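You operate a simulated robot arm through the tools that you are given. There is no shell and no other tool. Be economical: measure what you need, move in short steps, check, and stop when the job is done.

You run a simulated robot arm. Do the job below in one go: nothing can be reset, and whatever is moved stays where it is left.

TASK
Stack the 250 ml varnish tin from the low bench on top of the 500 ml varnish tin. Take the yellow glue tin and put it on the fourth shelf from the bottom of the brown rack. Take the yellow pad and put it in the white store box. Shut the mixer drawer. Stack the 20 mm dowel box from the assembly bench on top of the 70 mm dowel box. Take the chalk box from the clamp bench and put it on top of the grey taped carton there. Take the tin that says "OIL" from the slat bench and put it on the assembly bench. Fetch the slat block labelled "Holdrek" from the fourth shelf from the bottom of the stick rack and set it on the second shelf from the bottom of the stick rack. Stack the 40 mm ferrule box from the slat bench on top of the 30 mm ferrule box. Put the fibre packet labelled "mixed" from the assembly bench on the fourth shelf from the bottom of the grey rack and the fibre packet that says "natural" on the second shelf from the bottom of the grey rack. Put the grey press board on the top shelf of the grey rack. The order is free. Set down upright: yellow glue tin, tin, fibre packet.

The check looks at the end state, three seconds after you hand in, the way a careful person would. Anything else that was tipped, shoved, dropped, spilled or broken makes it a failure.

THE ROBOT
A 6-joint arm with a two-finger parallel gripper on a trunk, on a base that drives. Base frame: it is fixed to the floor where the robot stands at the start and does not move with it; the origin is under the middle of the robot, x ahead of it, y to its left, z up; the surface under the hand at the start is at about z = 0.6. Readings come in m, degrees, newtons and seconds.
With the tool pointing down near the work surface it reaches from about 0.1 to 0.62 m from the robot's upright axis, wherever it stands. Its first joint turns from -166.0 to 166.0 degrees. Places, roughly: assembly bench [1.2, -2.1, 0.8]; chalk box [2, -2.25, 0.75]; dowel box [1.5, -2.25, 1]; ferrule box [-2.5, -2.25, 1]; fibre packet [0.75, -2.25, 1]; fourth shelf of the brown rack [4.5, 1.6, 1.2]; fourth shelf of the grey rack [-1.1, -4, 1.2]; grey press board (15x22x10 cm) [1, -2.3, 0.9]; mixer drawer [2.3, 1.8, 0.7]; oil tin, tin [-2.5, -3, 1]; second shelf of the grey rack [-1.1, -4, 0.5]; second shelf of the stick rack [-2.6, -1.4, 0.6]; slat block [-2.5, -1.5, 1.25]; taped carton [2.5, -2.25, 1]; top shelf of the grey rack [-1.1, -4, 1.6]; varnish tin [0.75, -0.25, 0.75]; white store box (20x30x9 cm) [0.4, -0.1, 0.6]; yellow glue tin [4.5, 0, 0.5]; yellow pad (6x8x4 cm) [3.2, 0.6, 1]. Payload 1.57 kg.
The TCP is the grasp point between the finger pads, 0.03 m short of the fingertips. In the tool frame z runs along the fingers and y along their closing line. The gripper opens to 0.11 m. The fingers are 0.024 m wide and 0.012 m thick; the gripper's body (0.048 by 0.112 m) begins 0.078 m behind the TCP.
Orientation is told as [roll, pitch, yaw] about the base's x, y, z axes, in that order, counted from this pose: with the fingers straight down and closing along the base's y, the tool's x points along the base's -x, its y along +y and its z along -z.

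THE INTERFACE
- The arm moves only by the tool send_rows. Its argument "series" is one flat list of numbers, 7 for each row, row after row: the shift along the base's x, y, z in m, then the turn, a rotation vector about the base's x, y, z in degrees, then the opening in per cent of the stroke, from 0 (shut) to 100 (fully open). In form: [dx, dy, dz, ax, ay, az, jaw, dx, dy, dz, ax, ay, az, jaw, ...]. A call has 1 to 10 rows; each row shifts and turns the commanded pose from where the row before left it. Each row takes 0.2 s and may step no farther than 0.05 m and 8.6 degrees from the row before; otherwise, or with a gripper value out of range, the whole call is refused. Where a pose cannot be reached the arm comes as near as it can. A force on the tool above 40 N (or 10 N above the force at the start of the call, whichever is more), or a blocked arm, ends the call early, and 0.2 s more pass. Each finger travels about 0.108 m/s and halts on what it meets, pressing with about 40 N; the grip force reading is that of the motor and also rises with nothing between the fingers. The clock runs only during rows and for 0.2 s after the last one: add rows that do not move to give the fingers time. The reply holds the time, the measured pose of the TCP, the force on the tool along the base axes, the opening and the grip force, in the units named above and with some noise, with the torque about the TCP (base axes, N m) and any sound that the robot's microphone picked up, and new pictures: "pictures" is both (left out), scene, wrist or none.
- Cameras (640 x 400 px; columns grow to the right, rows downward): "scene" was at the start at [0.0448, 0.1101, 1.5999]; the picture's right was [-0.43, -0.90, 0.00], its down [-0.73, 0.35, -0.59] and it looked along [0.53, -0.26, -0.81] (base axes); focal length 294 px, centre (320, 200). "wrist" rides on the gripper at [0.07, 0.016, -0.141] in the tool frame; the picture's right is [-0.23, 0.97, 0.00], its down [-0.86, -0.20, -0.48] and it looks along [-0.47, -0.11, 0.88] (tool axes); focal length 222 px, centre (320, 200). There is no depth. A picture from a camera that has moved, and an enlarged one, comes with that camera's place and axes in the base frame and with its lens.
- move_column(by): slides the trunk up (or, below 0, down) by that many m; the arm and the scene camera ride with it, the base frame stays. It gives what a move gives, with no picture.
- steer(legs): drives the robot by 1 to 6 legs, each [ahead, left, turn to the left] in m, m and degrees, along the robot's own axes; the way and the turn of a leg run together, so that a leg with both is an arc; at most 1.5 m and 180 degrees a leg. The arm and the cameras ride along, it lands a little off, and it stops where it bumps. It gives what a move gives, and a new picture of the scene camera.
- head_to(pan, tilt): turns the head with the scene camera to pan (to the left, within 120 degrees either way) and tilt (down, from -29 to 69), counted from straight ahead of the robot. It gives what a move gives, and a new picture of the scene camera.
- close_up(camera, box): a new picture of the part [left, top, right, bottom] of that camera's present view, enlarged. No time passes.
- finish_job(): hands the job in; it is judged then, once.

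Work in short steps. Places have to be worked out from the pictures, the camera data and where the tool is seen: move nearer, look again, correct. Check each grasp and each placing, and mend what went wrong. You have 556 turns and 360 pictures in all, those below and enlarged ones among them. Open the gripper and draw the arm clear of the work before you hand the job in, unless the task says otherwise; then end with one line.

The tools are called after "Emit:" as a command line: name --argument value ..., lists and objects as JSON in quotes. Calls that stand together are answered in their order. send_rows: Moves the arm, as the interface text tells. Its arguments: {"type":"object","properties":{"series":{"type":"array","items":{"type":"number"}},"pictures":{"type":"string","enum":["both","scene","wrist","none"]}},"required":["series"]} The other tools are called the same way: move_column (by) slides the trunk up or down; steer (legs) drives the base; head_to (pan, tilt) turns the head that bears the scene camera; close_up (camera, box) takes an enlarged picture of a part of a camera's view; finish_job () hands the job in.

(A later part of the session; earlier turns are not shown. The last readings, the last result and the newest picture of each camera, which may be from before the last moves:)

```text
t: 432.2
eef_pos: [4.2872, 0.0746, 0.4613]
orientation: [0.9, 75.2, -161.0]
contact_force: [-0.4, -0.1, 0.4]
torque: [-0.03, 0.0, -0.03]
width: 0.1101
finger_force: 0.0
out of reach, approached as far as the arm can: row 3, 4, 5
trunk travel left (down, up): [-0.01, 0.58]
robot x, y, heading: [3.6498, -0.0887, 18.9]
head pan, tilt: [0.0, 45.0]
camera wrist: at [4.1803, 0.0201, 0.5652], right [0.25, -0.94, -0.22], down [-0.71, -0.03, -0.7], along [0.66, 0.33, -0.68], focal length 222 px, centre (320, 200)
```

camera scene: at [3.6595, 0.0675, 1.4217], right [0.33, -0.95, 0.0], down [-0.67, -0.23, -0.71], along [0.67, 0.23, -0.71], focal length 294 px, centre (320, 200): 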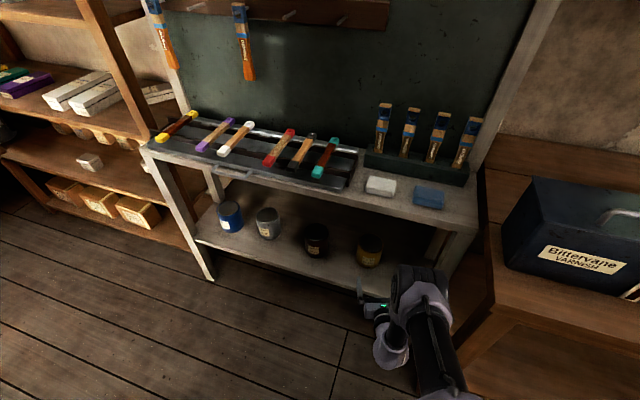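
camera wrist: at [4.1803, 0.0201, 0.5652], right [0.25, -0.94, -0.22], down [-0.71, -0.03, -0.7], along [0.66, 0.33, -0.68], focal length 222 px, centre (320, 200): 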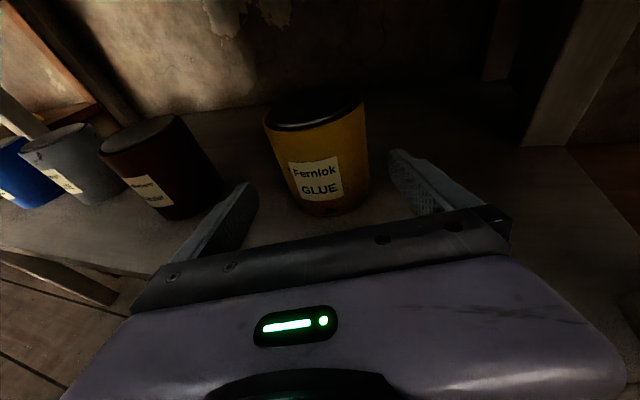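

Arm is near its limit; I retract 6 cm, set z 0.44, and use the base to advance.

Emit:
send_rows --series '[-0.0283, -0.0098, 0, 0, 0, 0, 100, -0.0283, -0.0098, 0, 0, 0, 0, 100, 0, 0, -0.02, 0, 0, 0, 100]' --pictures "none"

Emit:
steer --legs '[[0.08, 0, 0]]'

Emit:
close_up --camera "wrist" --box '[200, 70, 440, 230]'

```text
t: 433.0
eef_pos: [4.2296, 0.0533, 0.4457]
orientation: [0.9, 75.1, -161.0]
contact_force: [-0.1, 0.2, -0.1]
torque: [0.0, 0.01, -0.01]
width: 0.11
finger_force: 0.2
out of reach, approached as far as the arm can: row 3
trunk travel left (down, up): [-0.01, 0.58]
robot x, y, heading: [3.653, -0.0855, 19.1]
head pan, tilt: [0.0, 45.0]
```

```text
t: 434.0
eef_pos: [4.3028, 0.0802, 0.4455]
orientation: [0.8, 75.1, -160.9]
contact_force: [-0.1, 0.1, 0.5]
torque: [0.01, 0.01, 0.01]
width: 0.1102
finger_force: 0.1
trunk travel left (down, up): [-0.01, 0.58]
robot x, y, heading: [3.7217, -0.0566, 18.9]
head pan, tilt: [0.0, 45.0]
camera scene: at [3.7329, 0.0929, 1.4217], right [0.33, -0.95, 0.0], down [-0.67, -0.23, -0.71], along [0.67, 0.23, -0.71], focal length 294 px, centre (320, 200)
```

scene: 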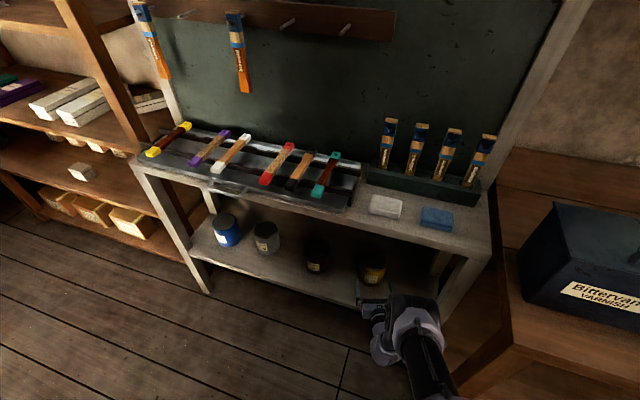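

```text
2.50 times, centred on (320, 150) of wrist
camera zoom: at [4.1963, 0.0263, 0.5497], right [0.25, -0.94, -0.22], down [-0.71, -0.03, -0.7], along [0.66, 0.33, -0.68], focal length 555 px, centre (320, 325)
```

zoom: 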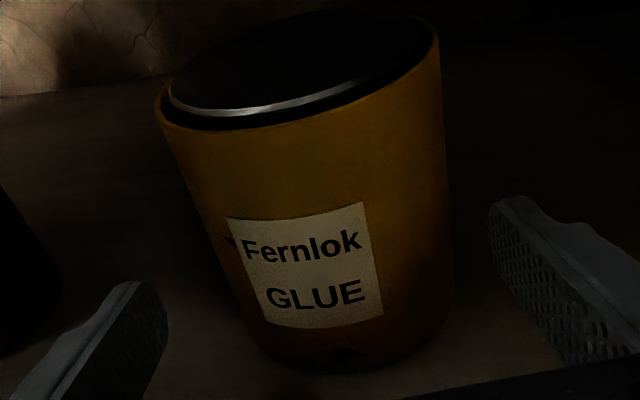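

I nudge 4 mm right and advance 3 cm so the tips straddle the tin's front, then look.

Emit:
send_rows --series '[0.0013, -0.0038, 0, 0, 0, 0, 100, 0.019, 0.0065, 0, 0, 0, 0, 100, 0.014, 0.005, 0, 0, 0, 0, 100]' --pictures "none"

Emit:
close_up --camera "wrist" --box '[200, 90, 440, 250]'

```text
t: 434.8
eef_pos: [4.3338, 0.0856, 0.4517]
orientation: [0.8, 74.9, -160.9]
contact_force: [-1.2, -0.8, -0.4]
torque: [-0.05, -0.01, -0.04]
width: 0.1102
finger_force: 0.0
out of reach, approached as far as the arm can: row 2, 3
trunk travel left (down, up): [-0.01, 0.58]
robot x, y, heading: [3.7227, -0.0576, 19.1]
head pan, tilt: [0.0, 45.0]
```

```text
2.50 times, centred on (320, 170) of wrist
camera zoom: at [4.2287, 0.0328, 0.5562], right [0.25, -0.94, -0.22], down [-0.71, -0.03, -0.7], along [0.66, 0.33, -0.68], focal length 555 px, centre (320, 275)
```

zoom: 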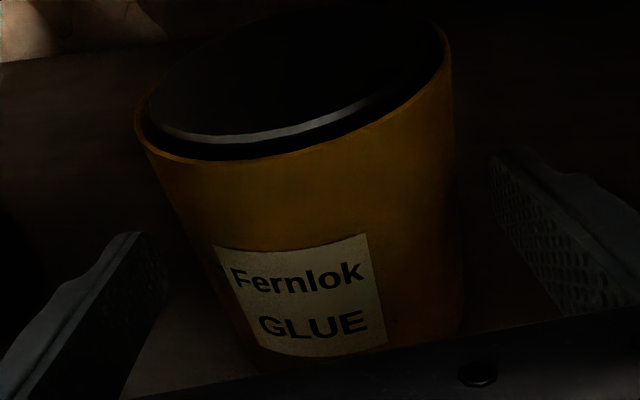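

Tin is centred within ~2 mm with ≈6 mm side clearance. I drive 4.5 cm ahead to enclose it.

Emit:
steer --legs '[[0.045, -0.001, 0]]'

Emit:
close_up --camera "wrist" --box '[200, 90, 440, 250]'

```text
t: 435.7
eef_pos: [4.3791, 0.0994, 0.452]
orientation: [0.8, 74.9, -160.9]
contact_force: [-1.0, 0.9, 0.3]
torque: [0.02, 0.01, 0.03]
width: 0.1101
finger_force: 0.0
trunk travel left (down, up): [-0.01, 0.58]
robot x, y, heading: [3.7647, -0.0481, 18.9]
head pan, tilt: [0.0, 45.0]
camera scene: at [3.7759, 0.1067, 1.4217], right [0.33, -0.95, 0.0], down [-0.67, -0.23, -0.71], along [0.67, 0.23, -0.71], focal length 294 px, centre (320, 200)
```

scene: 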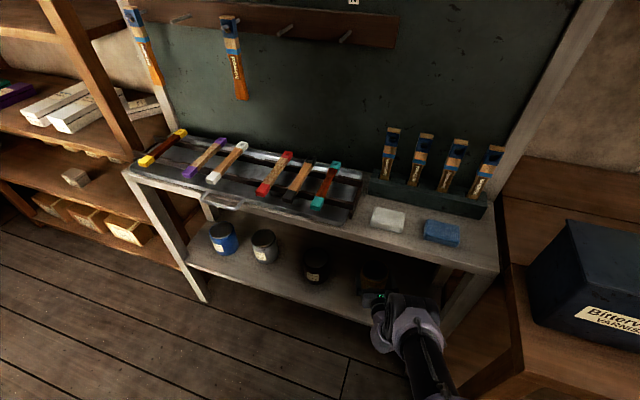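

```text
2.50 times, centred on (320, 170) of wrist
camera zoom: at [4.2715, 0.0461, 0.5563], right [0.25, -0.94, -0.22], down [-0.71, -0.03, -0.7], along [0.66, 0.33, -0.68], focal length 555 px, centre (320, 275)
```

zoom: 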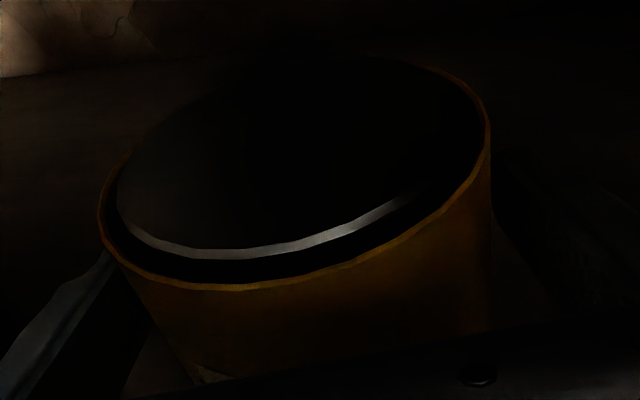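

The tin is between the fingers. Close.

Emit:
send_rows --series '[0, 0, 0, 0, 0, 0, 85, 0, 0, 0, 0, 0, 0, 70, 0, 0, 0, 0, 0, 0, 60, 0, 0, 0, 0, 0, 0, 60]' --pictures "none"

```text
t: 436.7
eef_pos: [4.3775, 0.0991, 0.4511]
orientation: [0.8, 75.0, -160.8]
contact_force: [-1.3, 0.5, 1.7]
torque: [0.24, 0.18, -0.1]
width: 0.0986
finger_force: 39.8
trunk travel left (down, up): [-0.01, 0.58]
robot x, y, heading: [3.7616, -0.0488, 18.9]
head pan, tilt: [0.0, 45.0]
```

Gripped at 9.9 cm. I lift 6 cm and check the load.

Emit:
move_column --by 0.06

Emit:
steer --legs '[[-0.38, 0, 0]]'

Emit:
close_up --camera "wrist" --box '[0, 0, 640, 400]'

```text
t: 437.7
eef_pos: [4.3784, 0.0979, 0.5111]
orientation: [0.9, 74.9, -160.9]
contact_force: [-0.6, 0.4, -8.3]
torque: [-0.04, 0.03, 0.04]
width: 0.0988
finger_force: 40.0
trunk travel left (down, up): [-0.07, 0.52]
robot x, y, heading: [3.7653, -0.0441, 19.0]
head pan, tilt: [0.0, 45.0]
```

```text
t: 440.2
eef_pos: [4.0149, -0.0244, 0.5116]
orientation: [0.8, 74.9, -160.8]
contact_force: [-0.2, -0.6, -7.5]
torque: [-0.05, 0.05, 0.02]
width: 0.0989
finger_force: 40.4
trunk travel left (down, up): [-0.07, 0.52]
robot x, y, heading: [3.4003, -0.1701, 19.2]
head pan, tilt: [0.0, 45.0]
camera scene: at [3.4132, -0.0188, 1.4817], right [0.33, -0.94, 0.0], down [-0.67, -0.23, -0.71], along [0.67, 0.23, -0.71], focal length 294 px, centre (320, 200)
```

scene: 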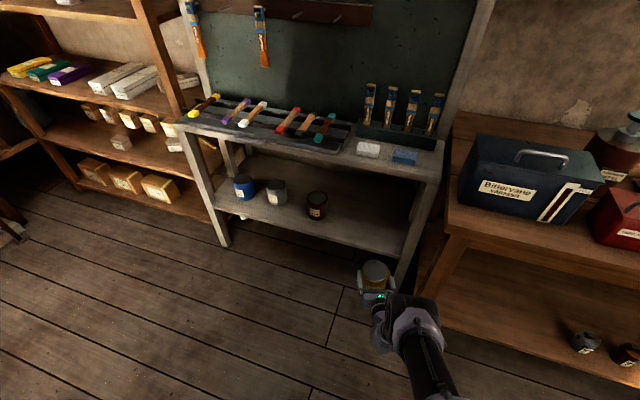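

```text
1.00 times, centred on (320, 200) of wrist (not enlarged: the box is as wide or as high as the picture)
camera zoom: at [3.9083, -0.0785, 0.6159], right [0.25, -0.94, -0.22], down [-0.71, -0.03, -0.7], along [0.66, 0.33, -0.68], focal length 222 px, centre (320, 200)
```

zoom: 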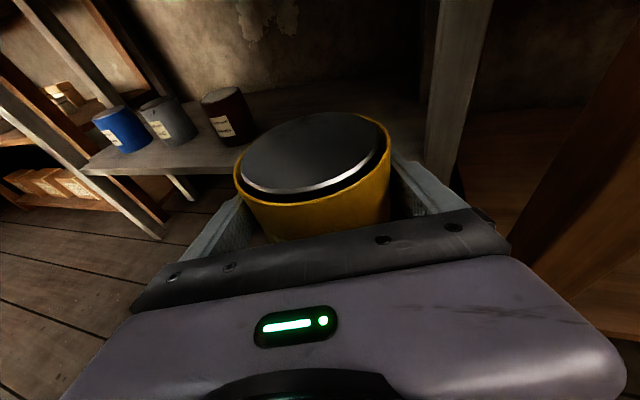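

Held (≈0.8 kg). I raise the column here, then drive up the aisle facing north.

Emit:
move_column --by 0.4

Emit:
send_rows --series '[0, 0, 0.045, 0, 0, 0, 60, 0, 0, 0.045, 0, 0, 0, 60, 0, 0, 0.045, 0, 0, 0, 60, 0, 0, 0.045, 0, 0, 0, 60, 0, 0, 0.045, 0, 0, 0, 60, 0, 0, 0.045, 0, 0, 0, 60, 0, 0, 0.045, 0, 0, 0, 60]' --pictures "none"

Emit:
steer --legs '[[0, 0, 70.8], [0.2, -0.2, 0]]'

```text
t: 444.0
eef_pos: [4.0154, -0.025, 0.9117]
orientation: [0.7, 74.9, -160.9]
contact_force: [-0.5, -0.1, -7.4]
torque: [-0.02, 0.05, -0.02]
width: 0.099
finger_force: 40.5
trunk travel left (down, up): [-0.47, 0.12]
robot x, y, heading: [3.4051, -0.1724, 19.1]
head pan, tilt: [0.0, 45.0]
```

```text
t: 445.6
eef_pos: [4.0159, -0.0257, 1.2276]
orientation: [0.9, 74.9, -160.8]
contact_force: [-0.7, 0.2, -7.6]
torque: [-0.04, 0.05, 0.04]
width: 0.0988
finger_force: 39.6
trunk travel left (down, up): [-0.47, 0.12]
robot x, y, heading: [3.4014, -0.1752, 19.4]
head pan, tilt: [0.0, 45.0]
```

```text
t: 450.6
eef_pos: [3.6699, 0.6584, 1.2266]
orientation: [0.8, 74.9, -90.5]
contact_force: [0.2, -0.6, -8.9]
torque: [-0.05, 0.01, 0.02]
width: 0.099
finger_force: 40.2
trunk travel left (down, up): [-0.47, 0.12]
robot x, y, heading: [3.5976, 0.0282, 89.6]
head pan, tilt: [0.0, 45.0]
camera scene: at [3.4616, 0.0952, 1.8817], right [1.0, -0.01, 0.0], down [-0.01, -0.71, -0.71], along [0.01, 0.71, -0.71], focal length 294 px, centre (320, 200)
```

scene: 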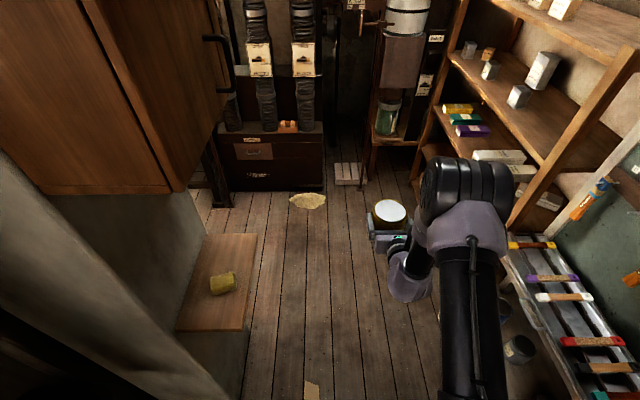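

Clear aisle. I go to (3.5,1.0), turn east to face the rack.

Emit:
steer --legs '[[0.95, 0.1, 0], [0, 0, -89.6], [0, 0.22, 0]]'

```text
t: 460.6
eef_pos: [4.1244, 1.1683, 1.2269]
orientation: [0.9, 74.9, -177.2]
contact_force: [-0.3, 0.2, -7.9]
torque: [0.0, 0.07, 0.01]
width: 0.0987
finger_force: 39.8
trunk travel left (down, up): [-0.47, 0.12]
robot x, y, heading: [3.4928, 1.2018, 2.9]
head pan, tilt: [0.0, 45.0]
camera scene: at [3.5469, 1.3446, 1.8816], right [0.05, -1.0, 0.0], down [-0.71, -0.03, -0.71], along [0.71, 0.03, -0.71], focal length 294 px, centre (320, 200)
```

scene: 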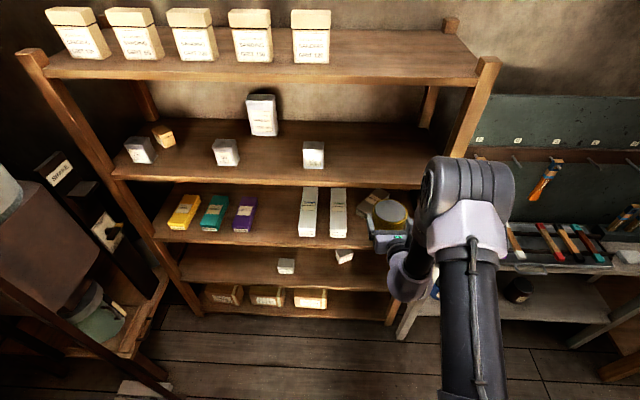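

Free space on shelf 4 is right ahead (y≈1.17). I raise to clear the shelf edge and drive in.

Emit:
move_column --by 0.11

Emit:
steer --legs '[[0.25, -0.01, 0]]'

Emit:
close_up --camera "wrist" --box '[0, 0, 640, 400]'

```text
t: 462.1
eef_pos: [4.1245, 1.1686, 1.3364]
orientation: [0.8, 75.0, -177.2]
contact_force: [-0.3, 0.6, -8.4]
torque: [-0.03, 0.07, 0.01]
width: 0.0985
finger_force: 40.0
trunk travel left (down, up): [-0.58, 0.01]
robot x, y, heading: [3.4941, 1.1984, 3.0]
head pan, tilt: [0.0, 45.0]
```

```text
t: 463.9
eef_pos: [4.3725, 1.1685, 1.3359]
orientation: [0.8, 74.9, -177.3]
contact_force: [0.0, -0.3, -7.9]
torque: [-0.02, 0.03, 0.01]
width: 0.0987
finger_force: 39.6
trunk travel left (down, up): [-0.58, 0.01]
robot x, y, heading: [3.7407, 1.2006, 3.1]
head pan, tilt: [0.0, 45.0]
camera scene: at [3.7953, 1.3456, 1.9917], right [0.05, -1.0, 0.0], down [-0.71, -0.03, -0.71], along [0.71, 0.03, -0.71], focal length 294 px, centre (320, 200)
```

scene: 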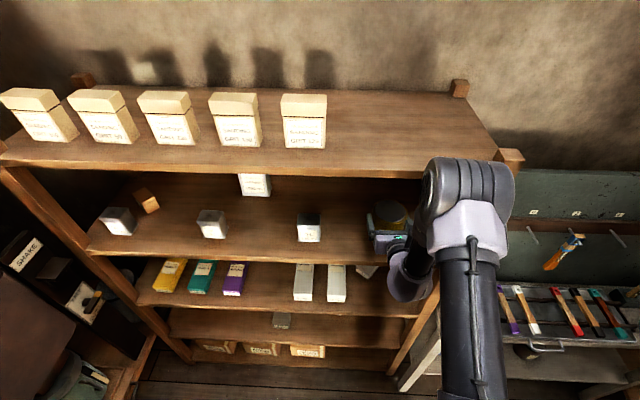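

```text
1.00 times, centred on (320, 200) of wrist (not enlarged: the box is as wide or as high as the picture)
camera zoom: at [4.2554, 1.1475, 1.4413], right [-0.03, -0.98, -0.22], down [-0.69, 0.17, -0.7], along [0.72, 0.13, -0.68], focal length 222 px, centre (320, 200)
```

zoom: 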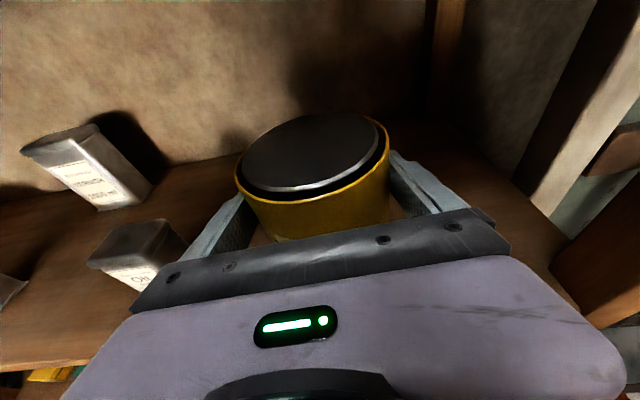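

I drive 7 cm further in and lower gently.

Emit:
steer --legs '[[0.07, 0, 0]]'

Emit:
send_rows --series '[0, 0, -0.02, 0, 0, 0, 60, 0, 0, -0.015, 0, 0, 0, 60, 0, 0, -0.005, 0, 0, 0, 60, 0, 0, -0.005, 0, 0, 0, 60, 0, 0, -0.004, 0, 0, 0, 60]' --pictures "none"

```text
t: 464.9
eef_pos: [4.4441, 1.1721, 1.3362]
orientation: [0.8, 74.8, -177.2]
contact_force: [0.1, -0.1, -7.9]
torque: [-0.03, 0.09, -0.01]
width: 0.0986
finger_force: 40.4
trunk travel left (down, up): [-0.58, 0.01]
robot x, y, heading: [3.8064, 1.2054, 2.4]
head pan, tilt: [0.0, 45.0]
camera scene: at [3.8668, 1.3489, 1.9917], right [0.05, -1.0, 0.0], down [-0.71, -0.03, -0.71], along [0.71, 0.03, -0.71], focal length 294 px, centre (320, 200)
```

scene: 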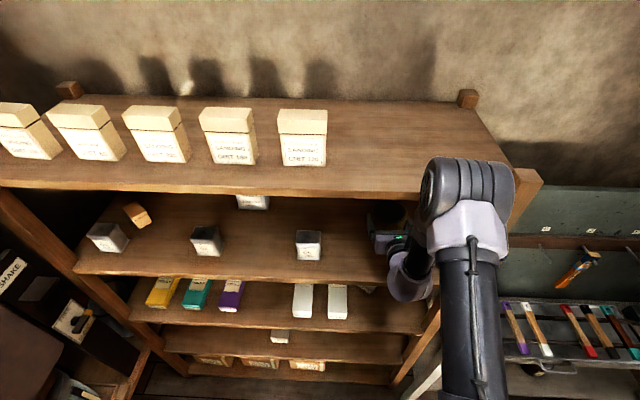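

```text
t: 466.1
eef_pos: [4.4431, 1.1709, 1.2876]
orientation: [0.7, 74.7, -177.4]
contact_force: [0.4, -0.4, -7.5]
torque: [-0.01, 0.11, -0.02]
width: 0.0986
finger_force: 40.0
trunk travel left (down, up): [-0.58, 0.01]
robot x, y, heading: [3.8125, 1.2057, 2.5]
head pan, tilt: [0.0, 45.0]
```

Emit:
send_rows --series '[0, 0, -0.004, 0, 0, 0, 60, 0, 0, -0.004, 0, 0, 0, 60, 0, 0, -0.003, 0, 0, 0, 60, 0, 0, -0.003, 0, 0, 0, 60]' --pictures "none"

```text
t: 467.1
eef_pos: [4.4431, 1.1705, 1.2776]
orientation: [0.8, 75.3, -177.4]
contact_force: [3.3, 0.2, 19.7]
torque: [0.31, 0.83, -0.21]
width: 0.0984
finger_force: 39.5
trunk travel left (down, up): [-0.58, 0.01]
robot x, y, heading: [3.8119, 1.2069, 2.6]
head pan, tilt: [0.0, 45.0]
```

Contact. I open and back straight out with the base.

Emit:
send_rows --series '[0, 0, 0.001, 0, 0, 0, 80, 0, 0, 0, 0, 0, 0, 95, 0, 0, 0, 0, 0, 0, 100, 0, 0, 0, 0, 0, 0, 100]' --pictures "none"

Emit:
steer --legs '[[-0.12, 0, 0]]'

Emit:
close_up --camera "wrist" --box '[0, 0, 640, 400]'

```text
t: 468.1
eef_pos: [4.442, 1.1705, 1.2751]
orientation: [0.8, 74.9, -177.3]
contact_force: [0.6, -0.6, -0.2]
torque: [-0.05, 0.0, 0.02]
width: 0.1098
finger_force: 0.0
trunk travel left (down, up): [-0.58, 0.01]
robot x, y, heading: [3.812, 1.2011, 2.6]
head pan, tilt: [0.0, 45.0]
```

```text
t: 469.3
eef_pos: [4.324, 1.1673, 1.276]
orientation: [0.8, 75.0, -177.1]
contact_force: [-0.2, 0.0, -0.4]
torque: [-0.01, 0.02, -0.02]
width: 0.1099
finger_force: 0.1
trunk travel left (down, up): [-0.58, 0.01]
robot x, y, heading: [3.6933, 1.1982, 3.0]
head pan, tilt: [0.0, 45.0]
camera scene: at [3.7459, 1.3434, 1.9916], right [0.05, -1.0, 0.0], down [-0.71, -0.03, -0.71], along [0.71, 0.03, -0.71], focal length 294 px, centre (320, 200)
```

scene: 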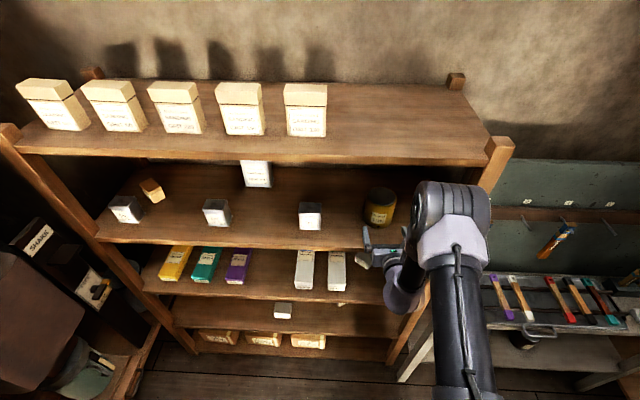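

```text
1.00 times, centred on (320, 200) of wrist (not enlarged: the box is as wide or as high as the picture)
camera zoom: at [4.2064, 1.1464, 1.3797], right [-0.02, -0.98, -0.22], down [-0.69, 0.17, -0.7], along [0.72, 0.13, -0.68], focal length 222 px, centre (320, 200)
```

zoom: 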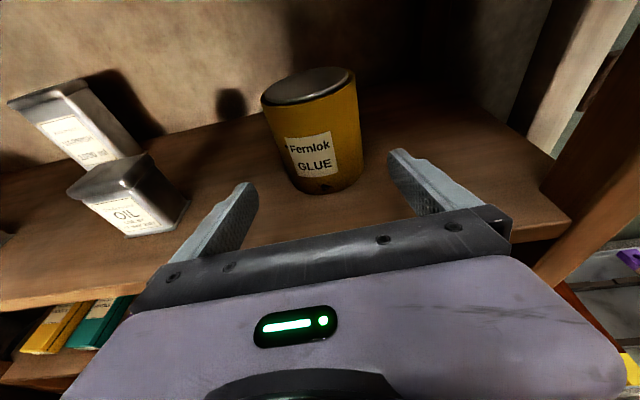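

Glue tin stands on the fourth shelf. Now I back up and look for the mixer drawer to the northwest.

Emit:
steer --legs '[[-0.2, 0, 0], [0, 0, 90]]'

Emit:
head_to --pan 50 --tilt 40

```text
t: 474.8
eef_pos: [3.5091, 1.822, 1.2756]
orientation: [0.8, 74.9, -85.6]
contact_force: [-0.3, 0.4, 0.2]
torque: [0.02, 0.0, 0.0]
width: 0.1102
finger_force: 0.0
trunk travel left (down, up): [-0.58, 0.01]
robot x, y, heading: [3.4941, 1.1883, 94.2]
head pan, tilt: [0.0, 45.0]
camera scene: at [3.3489, 1.2414, 1.9917], right [1.0, 0.07, 0.0], down [0.05, -0.71, -0.71], along [-0.05, 0.71, -0.71], focal length 294 px, centre (320, 200)
```

scene: 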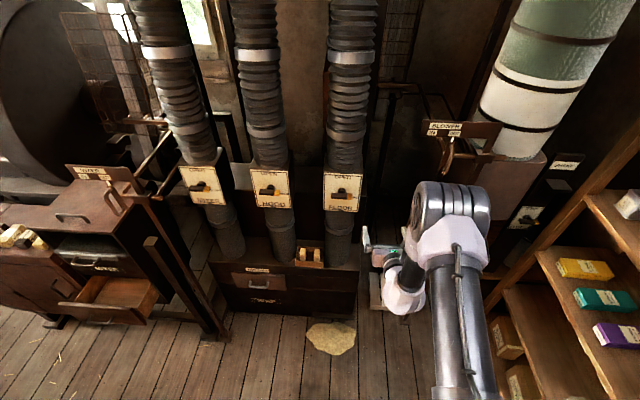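

```text
t: 476.0
eef_pos: [3.509, 1.8201, 1.2762]
orientation: [0.8, 75.0, -85.6]
contact_force: [0.1, -0.1, 0.7]
torque: [-0.01, 0.03, 0.02]
width: 0.1099
finger_force: 0.0
trunk travel left (down, up): [-0.58, 0.01]
robot x, y, heading: [3.4957, 1.1875, 94.4]
head pan, tilt: [50.0, 40.0]
camera scene: at [3.286, 1.21, 1.999], right [0.58, 0.81, 0.0], down [0.52, -0.38, -0.77], along [-0.62, 0.45, -0.64], focal length 294 px, centre (320, 200)
```

scene: 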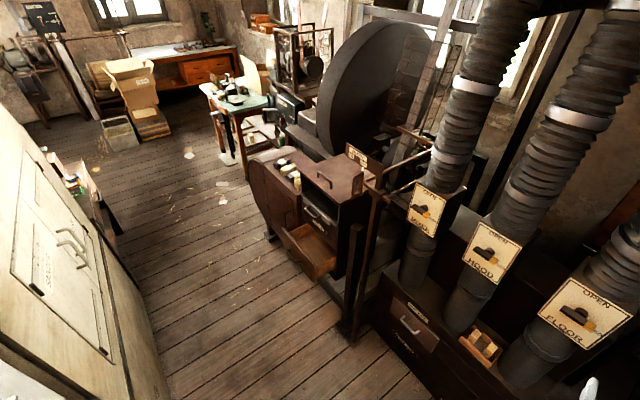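

Emit:
close_up --camera "scene" --box '[240, 140, 400, 300]'

Emit:
close_up --camera "scene" --box '[370, 260, 530, 380]'

```text
2.50 times, centred on (320, 220) of scene
camera zoom: at [3.286, 1.21, 1.999], right [0.58, 0.81, 0.0], down [0.52, -0.38, -0.77], along [-0.62, 0.45, -0.64], focal length 734 px, centre (320, 150)
```

zoom: 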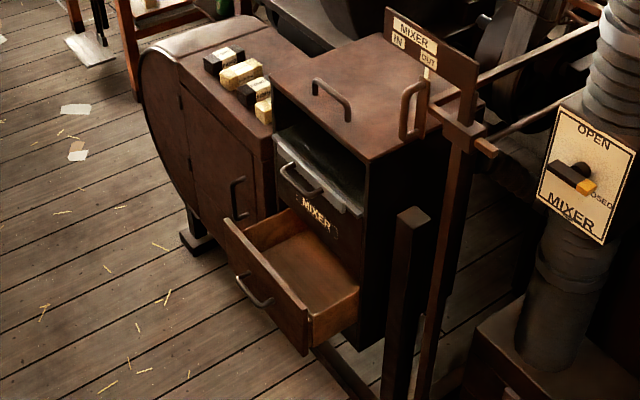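

```text
3.33 times, centred on (450, 320) of scene
camera zoom: at [3.286, 1.21, 1.999], right [0.58, 0.81, 0.0], down [0.52, -0.38, -0.77], along [-0.62, 0.45, -0.64], focal length 979 px, centre (-113, -200)
```

zoom: 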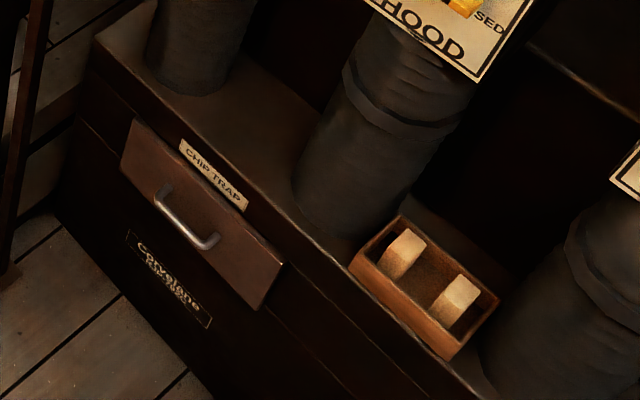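

The open drawer labelled MIXER faces −y, front ≈ x 2.12–2.48, y≈1.77. I drive west along the lane and face it.

Emit:
steer --legs '[[0, 0, 86], [1.2, 0.05, 0], [0, 0, -90]]'

Emit:
head_to --pan -5 --tilt 50

```text
t: 489.6
eef_pos: [2.3538, 1.7513, 1.2752]
orientation: [0.8, 74.9, -89.0]
contact_force: [0.4, 0.1, -0.4]
torque: [-0.02, 0.02, 0.02]
width: 0.1101
finger_force: 0.1
trunk travel left (down, up): [-0.58, 0.01]
robot x, y, heading: [2.3007, 1.1226, 90.8]
head pan, tilt: [50.0, 40.0]
camera scene: at [2.0944, 1.1549, 1.999], right [0.63, 0.78, 0.0], down [0.5, -0.41, -0.77], along [-0.59, 0.48, -0.64], focal length 294 px, centre (320, 200)
```

scene: 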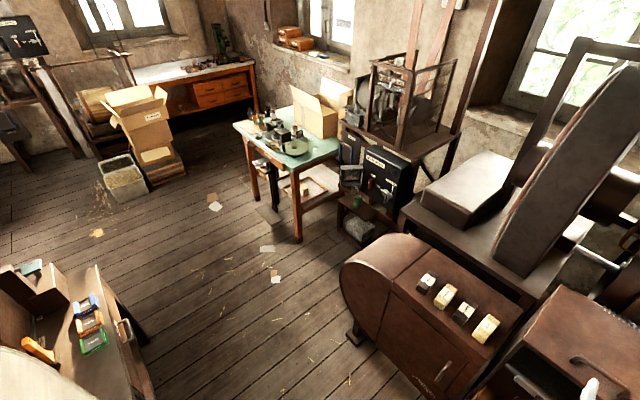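

```text
t: 490.8
eef_pos: [2.3537, 1.7515, 1.2758]
orientation: [0.8, 74.9, -89.0]
contact_force: [-0.5, -0.4, -0.3]
torque: [0.02, -0.03, -0.01]
width: 0.1101
finger_force: 0.0
trunk travel left (down, up): [-0.58, 0.01]
robot x, y, heading: [2.3024, 1.1207, 90.7]
head pan, tilt: [-5.0, 50.0]
camera scene: at [2.1658, 1.1781, 1.9848], right [1.0, -0.07, 0.0], down [-0.05, -0.76, -0.64], along [0.05, 0.64, -0.77], focal length 294 px, centre (320, 200)
```

scene: 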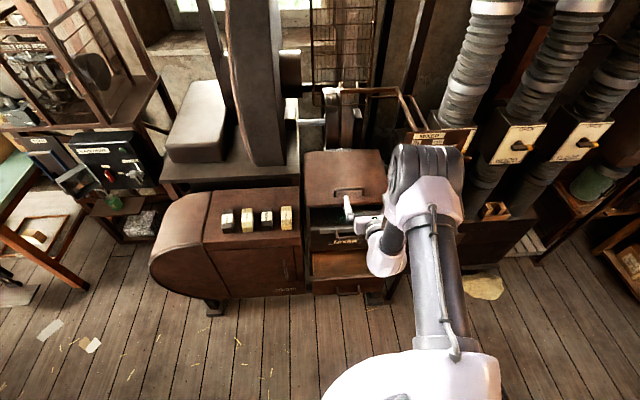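

Emit:
close_up --camera "scene" --box '[280, 140, 420, 310]'

Emit:
close_up --camera "wrist" --box '[0, 0, 640, 400]'

```text
2.35 times, centred on (350, 225) of scene
camera zoom: at [2.1658, 1.1781, 1.9848], right [1.0, -0.07, 0.0], down [-0.05, -0.76, -0.64], along [0.05, 0.64, -0.77], focal length 691 px, centre (249, 141)
```

zoom: 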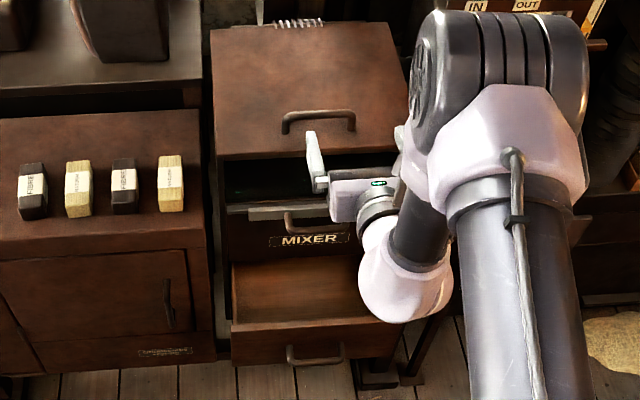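

```text
1.00 times, centred on (320, 200) of wrist (not enlarged: the box is as wide or as high as the picture)
camera zoom: at [2.3703, 1.6321, 1.38], right [0.97, -0.06, -0.22], down [-0.19, -0.69, -0.7], along [-0.11, 0.73, -0.68], focal length 222 px, centre (320, 200)
```

zoom: 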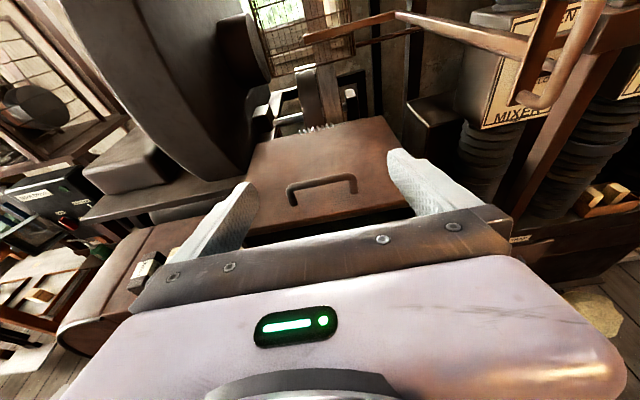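

Panel: x 2.18–2.50, z 0.57–0.75, front y≈1.745, handle at (2.344,1.713,0.684); travel ≈0.15 m. I'll push diagonally oriented fingers with base motion: strafe left, turn to ≈65°, close fingers.

Emit:
steer --legs '[[-0.02, 0.3, 0], [0, 0, -26]]'

Emit:
send_rows --series '[0, 0, 0, 0, 0, 0, 60, 0, 0, 0, 0, 0, 0, 20, 0, 0, 0, 0, 0, 0, 0, 0, 0, 0, 0, 0, 0, 0]' --pictures "none"

```text
t: 494.2
eef_pos: [2.3219, 1.6375, 1.2745]
orientation: [0.9, 74.8, -115.0]
contact_force: [-0.5, -0.2, -0.4]
torque: [0.0, -0.05, -0.01]
width: 0.1102
finger_force: 0.0
trunk travel left (down, up): [-0.58, 0.01]
robot x, y, heading: [1.9977, 1.0986, 65.0]
head pan, tilt: [-5.0, 50.0]
camera scene: at [1.9005, 1.2062, 1.9848], right [0.86, -0.5, 0.0], down [-0.38, -0.66, -0.64], along [0.32, 0.56, -0.77], focal length 294 px, centre (320, 200)
```

scene: 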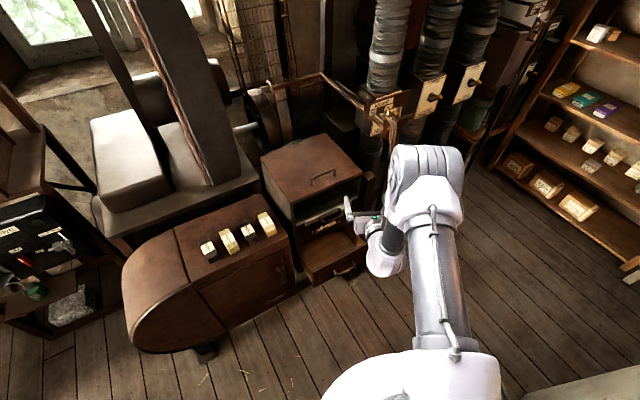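

```text
t: 495.2
eef_pos: [2.3212, 1.6379, 1.2767]
orientation: [0.9, 74.8, -115.0]
contact_force: [-0.5, 1.2, 0.7]
torque: [0.01, 0.0, 0.0]
width: 0.0
finger_force: 21.3
trunk travel left (down, up): [-0.58, 0.01]
robot x, y, heading: [1.998, 1.0957, 64.7]
head pan, tilt: [-5.0, 50.0]
```

I retract slightly and shift left of the handle, then lower the column to drawer height.

Emit:
send_rows --series '[-0.03, -0.012, 0, 0, 0, 0, 0, -0.03, -0.012, 0, 0, 0, 0, 0]' --pictures "none"

Emit:
move_column --by -0.4

Emit:
move_column --by -0.17

Emit:
head_to --pan 10 --tilt 45

```text
t: 495.8
eef_pos: [2.2614, 1.6142, 1.2753]
orientation: [1.0, 74.9, -115.0]
contact_force: [-0.4, 0.4, 0.9]
torque: [0.0, 0.01, 0.01]
width: 0.0
finger_force: 21.2
trunk travel left (down, up): [-0.58, 0.01]
robot x, y, heading: [1.9964, 1.0959, 64.8]
head pan, tilt: [-5.0, 50.0]
```

```text
t: 499.6
eef_pos: [2.2625, 1.615, 0.8749]
orientation: [0.8, 75.0, -115.2]
contact_force: [1.0, 0.0, -0.6]
torque: [0.02, 0.0, 0.0]
width: 0.0002
finger_force: 22.0
trunk travel left (down, up): [-0.18, 0.41]
robot x, y, heading: [1.9979, 1.098, 64.8]
head pan, tilt: [-5.0, 50.0]
```

```text
t: 501.5
eef_pos: [2.2626, 1.6139, 0.7059]
orientation: [0.7, 74.8, -115.0]
contact_force: [-0.1, 0.3, 0.6]
torque: [-0.02, -0.01, -0.03]
width: 0.0
finger_force: 21.7
trunk travel left (down, up): [-0.01, 0.58]
robot x, y, heading: [1.9992, 1.0971, 64.6]
head pan, tilt: [-5.0, 50.0]
```

```text
t: 502.3
eef_pos: [2.2627, 1.6142, 0.7049]
orientation: [0.8, 74.9, -115.0]
contact_force: [0.1, 0.6, 0.1]
torque: [0.01, 0.02, 0.01]
width: 0.0
finger_force: 21.6
trunk travel left (down, up): [-0.01, 0.58]
robot x, y, heading: [2.0011, 1.0971, 64.7]
head pan, tilt: [10.0, 45.0]
camera scene: at [1.8829, 1.2181, 1.4217], right [0.96, -0.26, 0.0], down [-0.19, -0.68, -0.71], along [0.19, 0.68, -0.71], focal length 294 px, centre (320, 200)
```

scene: 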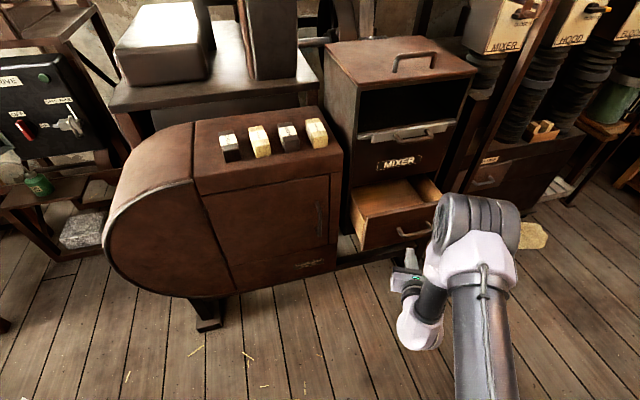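

Tip is in front of the panel. I lower 3 cm and push with the base in +y by 0.2 m.

Emit:
send_rows --series '[0, 0, -0.03, 0, 0, 0, 0]' --pictures "none"

Emit:
steer --legs '[[0.181, 0.085, 0]]'

```text
t: 502.7
eef_pos: [2.2633, 1.6146, 0.6773]
orientation: [0.9, 74.9, -115.0]
contact_force: [-0.1, -0.2, 0.3]
torque: [-0.03, 0.03, 0.01]
width: 0.0
finger_force: 21.4
trunk travel left (down, up): [-0.01, 0.58]
robot x, y, heading: [2.0028, 1.0966, 64.8]
head pan, tilt: [10.0, 45.0]
```

```text
t: 504.3
eef_pos: [2.2596, 1.816, 0.6766]
orientation: [0.8, 74.9, -114.7]
contact_force: [-0.5, -1.1, 0.1]
torque: [-0.02, -0.04, 0.0]
width: 0.0
finger_force: 21.4
trunk travel left (down, up): [-0.01, 0.58]
robot x, y, heading: [1.9992, 1.298, 65.2]
head pan, tilt: [10.0, 45.0]
camera scene: at [1.8817, 1.4175, 1.4217], right [0.97, -0.26, 0.0], down [-0.18, -0.68, -0.71], along [0.18, 0.68, -0.71], focal length 294 px, centre (320, 200)
```

scene: 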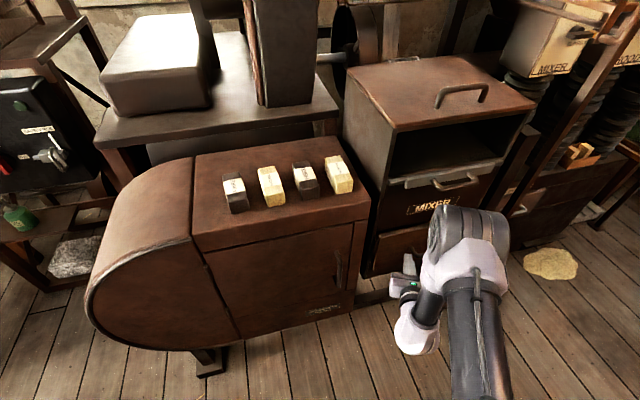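

Nearly shut. I push the rest with small arm steps, watching force.

Emit:
send_rows --series '[0, 0.012, 0, 0, 0, 0, 0, 0, 0.012, 0, 0, 0, 0, 0, 0, 0.012, 0, 0, 0, 0, 0, 0, 0.012, 0, 0, 0, 0, 0, 0, 0.012, 0, 0, 0, 0, 0, 0, 0.012, 0, 0, 0, 0, 0]' --pictures "scene"

Emit:
close_up --camera "scene" --box '[340, 150, 480, 290]'

```text
t: 505.0
eef_pos: [2.2596, 1.8354, 0.6779]
orientation: [0.5, 74.6, -115.6]
contact_force: [-10.3, -27.6, 20.1]
torque: [0.79, -0.13, 0.2]
width: 0.0
finger_force: 21.1
trunk travel left (down, up): [-0.01, 0.58]
robot x, y, heading: [1.9961, 1.2964, 65.0]
head pan, tilt: [10.0, 45.0]
stopped in row 3: the force on the tool passed its limit at 59 N (the readings are from after the stop); the commanded pose is now the measured one
camera scene: at [1.8796, 1.4123, 1.4223], right [0.97, -0.26, 0.0], down [-0.18, -0.68, -0.71], along [0.18, 0.69, -0.7], focal length 294 px, centre (320, 200)
```

scene: 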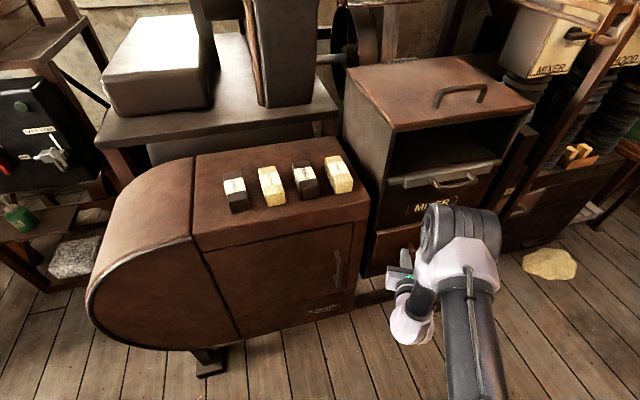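

```text
2.86 times, centred on (410, 220) of scene
camera zoom: at [1.8796, 1.4123, 1.4223], right [0.97, -0.26, 0.0], down [-0.18, -0.68, -0.71], along [0.18, 0.69, -0.7], focal length 839 px, centre (63, 143)
```

zoom: 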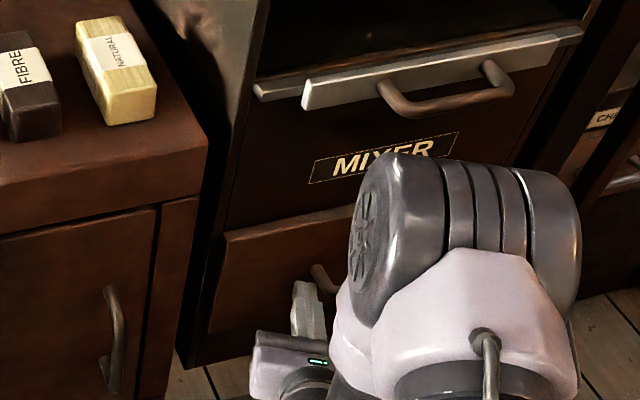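

It met firm resistance. I back off to inspect.

Emit:
steer --legs '[[-0.181, -0.085, 0]]'

Emit:
close_up --camera "scene" --box '[320, 130, 480, 280]'

```text
t: 506.6
eef_pos: [2.2593, 1.6377, 0.6739]
orientation: [0.7, 74.3, -115.0]
contact_force: [0.2, -1.1, 0.7]
torque: [-0.04, -0.04, -0.01]
width: 0.0002
finger_force: 21.6
trunk travel left (down, up): [-0.01, 0.58]
robot x, y, heading: [1.9966, 1.0942, 65.2]
head pan, tilt: [10.0, 45.0]
camera scene: at [1.881, 1.2177, 1.4217], right [0.97, -0.26, 0.0], down [-0.18, -0.68, -0.71], along [0.18, 0.68, -0.71], focal length 294 px, centre (320, 200)
```

scene: 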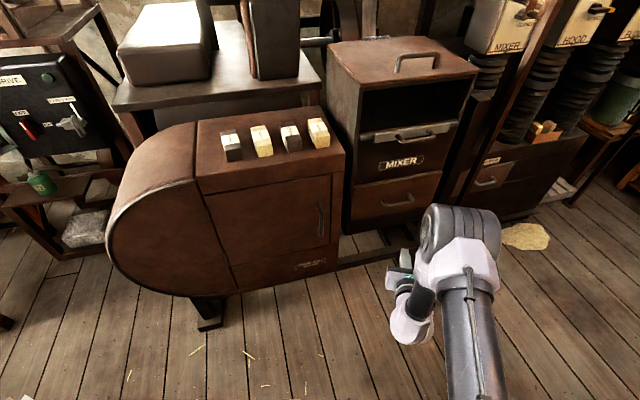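

```text
2.67 times, centred on (400, 205) of scene
camera zoom: at [1.881, 1.2177, 1.4217], right [0.97, -0.26, 0.0], down [-0.18, -0.68, -0.71], along [0.18, 0.68, -0.71], focal length 783 px, centre (107, 187)
```

zoom: 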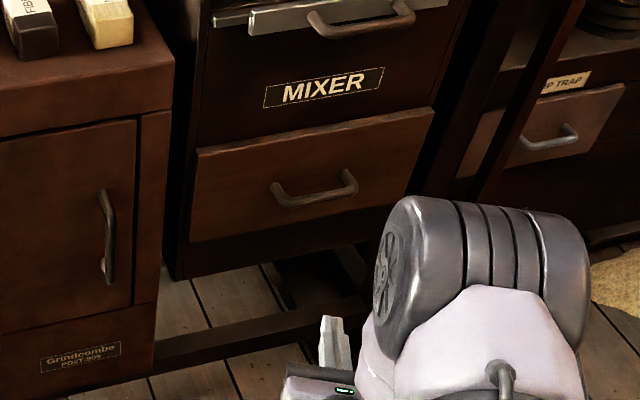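

The mixer drawer is shut. Next the yellow pad: I raise the column, drive back through the lane and swing round to face the ledge from the aisle.

Emit:
move_column --by 0.4

Emit:
move_column --by 0.17

Emit:
steer --legs '[[0, 0, -65], [1.5, 0, 0], [0, 0, -90], [0, 0.27, 0], [0.5, 0, 0]]'

```text
t: 510.4
eef_pos: [2.2584, 1.6376, 1.0739]
orientation: [0.8, 74.4, -115.2]
contact_force: [0.1, 1.5, -0.1]
torque: [-0.07, 0.0, 0.0]
width: 0.0
finger_force: 21.2
trunk travel left (down, up): [-0.41, 0.18]
robot x, y, heading: [1.9964, 1.0894, 65.2]
head pan, tilt: [10.0, 45.0]
```

```text
t: 512.4
eef_pos: [2.2585, 1.6383, 1.2438]
orientation: [0.7, 74.4, -115.2]
contact_force: [0.7, -0.2, 0.0]
torque: [-0.02, -0.02, 0.0]
width: 0.0
finger_force: 21.2
trunk travel left (down, up): [-0.58, 0.01]
robot x, y, heading: [1.9965, 1.097, 65.3]
head pan, tilt: [10.0, 45.0]
```

```text
t: 530.4
eef_pos: [3.7688, 0.0282, 1.2445]
orientation: [0.7, 74.4, 90.5]
contact_force: [0.4, -0.1, 0.6]
torque: [-0.01, 0.02, 0.02]
width: 0.0003
finger_force: 21.6
trunk travel left (down, up): [-0.58, 0.01]
robot x, y, heading: [3.7688, 0.6284, -89.2]
head pan, tilt: [10.0, 45.0]
camera scene: at [3.9232, 0.5749, 1.9917], right [-0.98, -0.19, 0.0], down [-0.13, 0.69, -0.71], along [0.13, -0.69, -0.71], focal length 294 px, centre (320, 200)
```

scene: 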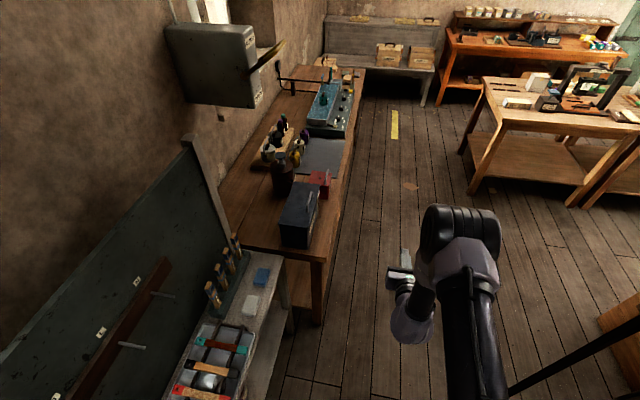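

Emit:
steer --legs '[[0, 0.05, 0], [0, 0, -90]]'

Emit:
head_to --pan 0 --tilt 50

```text
t: 535.2
eef_pos: [3.2183, 0.6295, 1.2441]
orientation: [0.7, 74.4, 0.7]
contact_force: [-0.1, 0.1, 0.8]
torque: [0.0, 0.0, 0.02]
width: 0.0
finger_force: 21.4
trunk travel left (down, up): [-0.58, 0.01]
robot x, y, heading: [3.8196, 0.6356, -178.7]
head pan, tilt: [10.0, 45.0]
camera scene: at [3.761, 0.4784, 1.9917], right [-0.19, 0.98, 0.0], down [0.69, 0.14, -0.71], along [-0.69, -0.14, -0.71], focal length 294 px, centre (320, 200)
```

scene: 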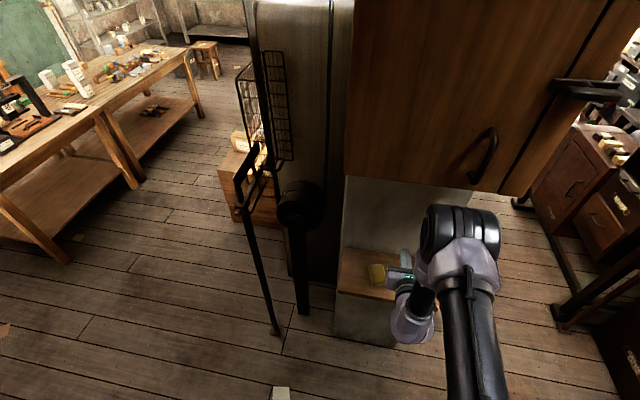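

```text
t: 535.9
eef_pos: [3.2175, 0.6292, 1.2441]
orientation: [0.6, 74.4, 0.7]
contact_force: [1.2, 0.8, 0.4]
torque: [-0.03, -0.04, 0.02]
width: 0.0001
finger_force: 21.4
trunk travel left (down, up): [-0.58, 0.01]
robot x, y, heading: [3.8227, 0.6339, -179.1]
head pan, tilt: [0.0, 50.0]
camera scene: at [3.7639, 0.4925, 1.9848], right [-0.02, 1.0, 0.0], down [0.77, 0.01, -0.64], along [-0.64, -0.01, -0.77], focal length 294 px, centre (320, 200)
```

scene: 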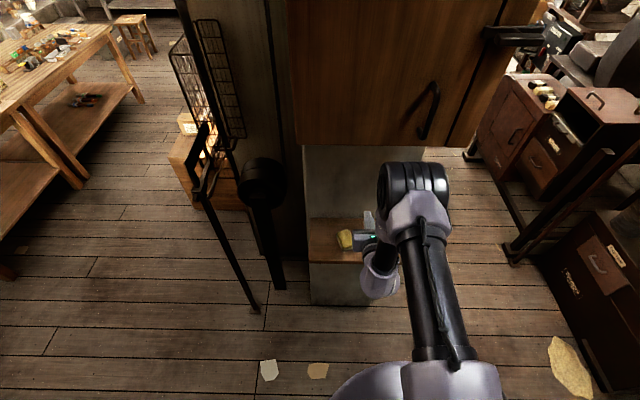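

I tilt the hand to 45° and open, then view the pad with the wrist camera.

Emit:
send_rows --series '[0.01, 0, 0, 0, -7.5, 0, 50, 0.01, 0, 0, 0, -7.5, 0, 80, 0.01, 0, 0, 0, -7.5, 0, 100, 0.01, 0, 0, 0, -7.5, 0, 100]'

```text
t: 536.9
eef_pos: [3.2617, 0.641, 1.2438]
orientation: [-0.7, 44.5, 0.2]
contact_force: [0.7, 0.7, -0.3]
torque: [0.0, -0.04, 0.02]
width: 0.1097
finger_force: 0.2
out of reach, approached as far as the arm can: row 4
trunk travel left (down, up): [-0.58, 0.01]
robot x, y, heading: [3.8202, 0.6327, -178.7]
head pan, tilt: [0.0, 50.0]
camera scene: at [3.7645, 0.4941, 1.9849], right [-0.02, 1.0, 0.0], down [0.77, 0.01, -0.64], along [-0.64, -0.01, -0.77], focal length 294 px, centre (320, 200)
camera wrist: at [3.3119, 0.6582, 1.393], right [0.15, 0.97, -0.17], down [0.95, -0.19, -0.26], along [-0.28, -0.12, -0.95], focal length 222 px, centre (320, 200)
```

scene: 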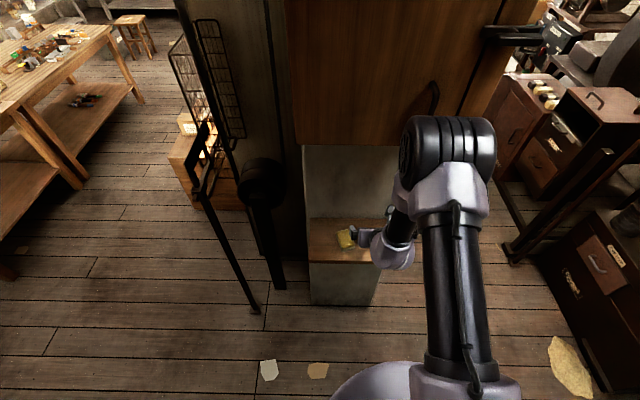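
wrist: 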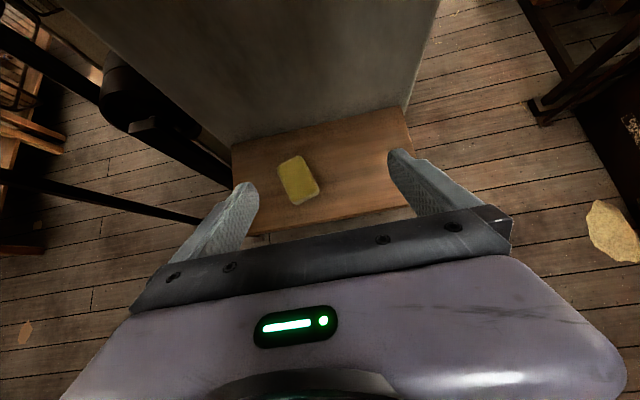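

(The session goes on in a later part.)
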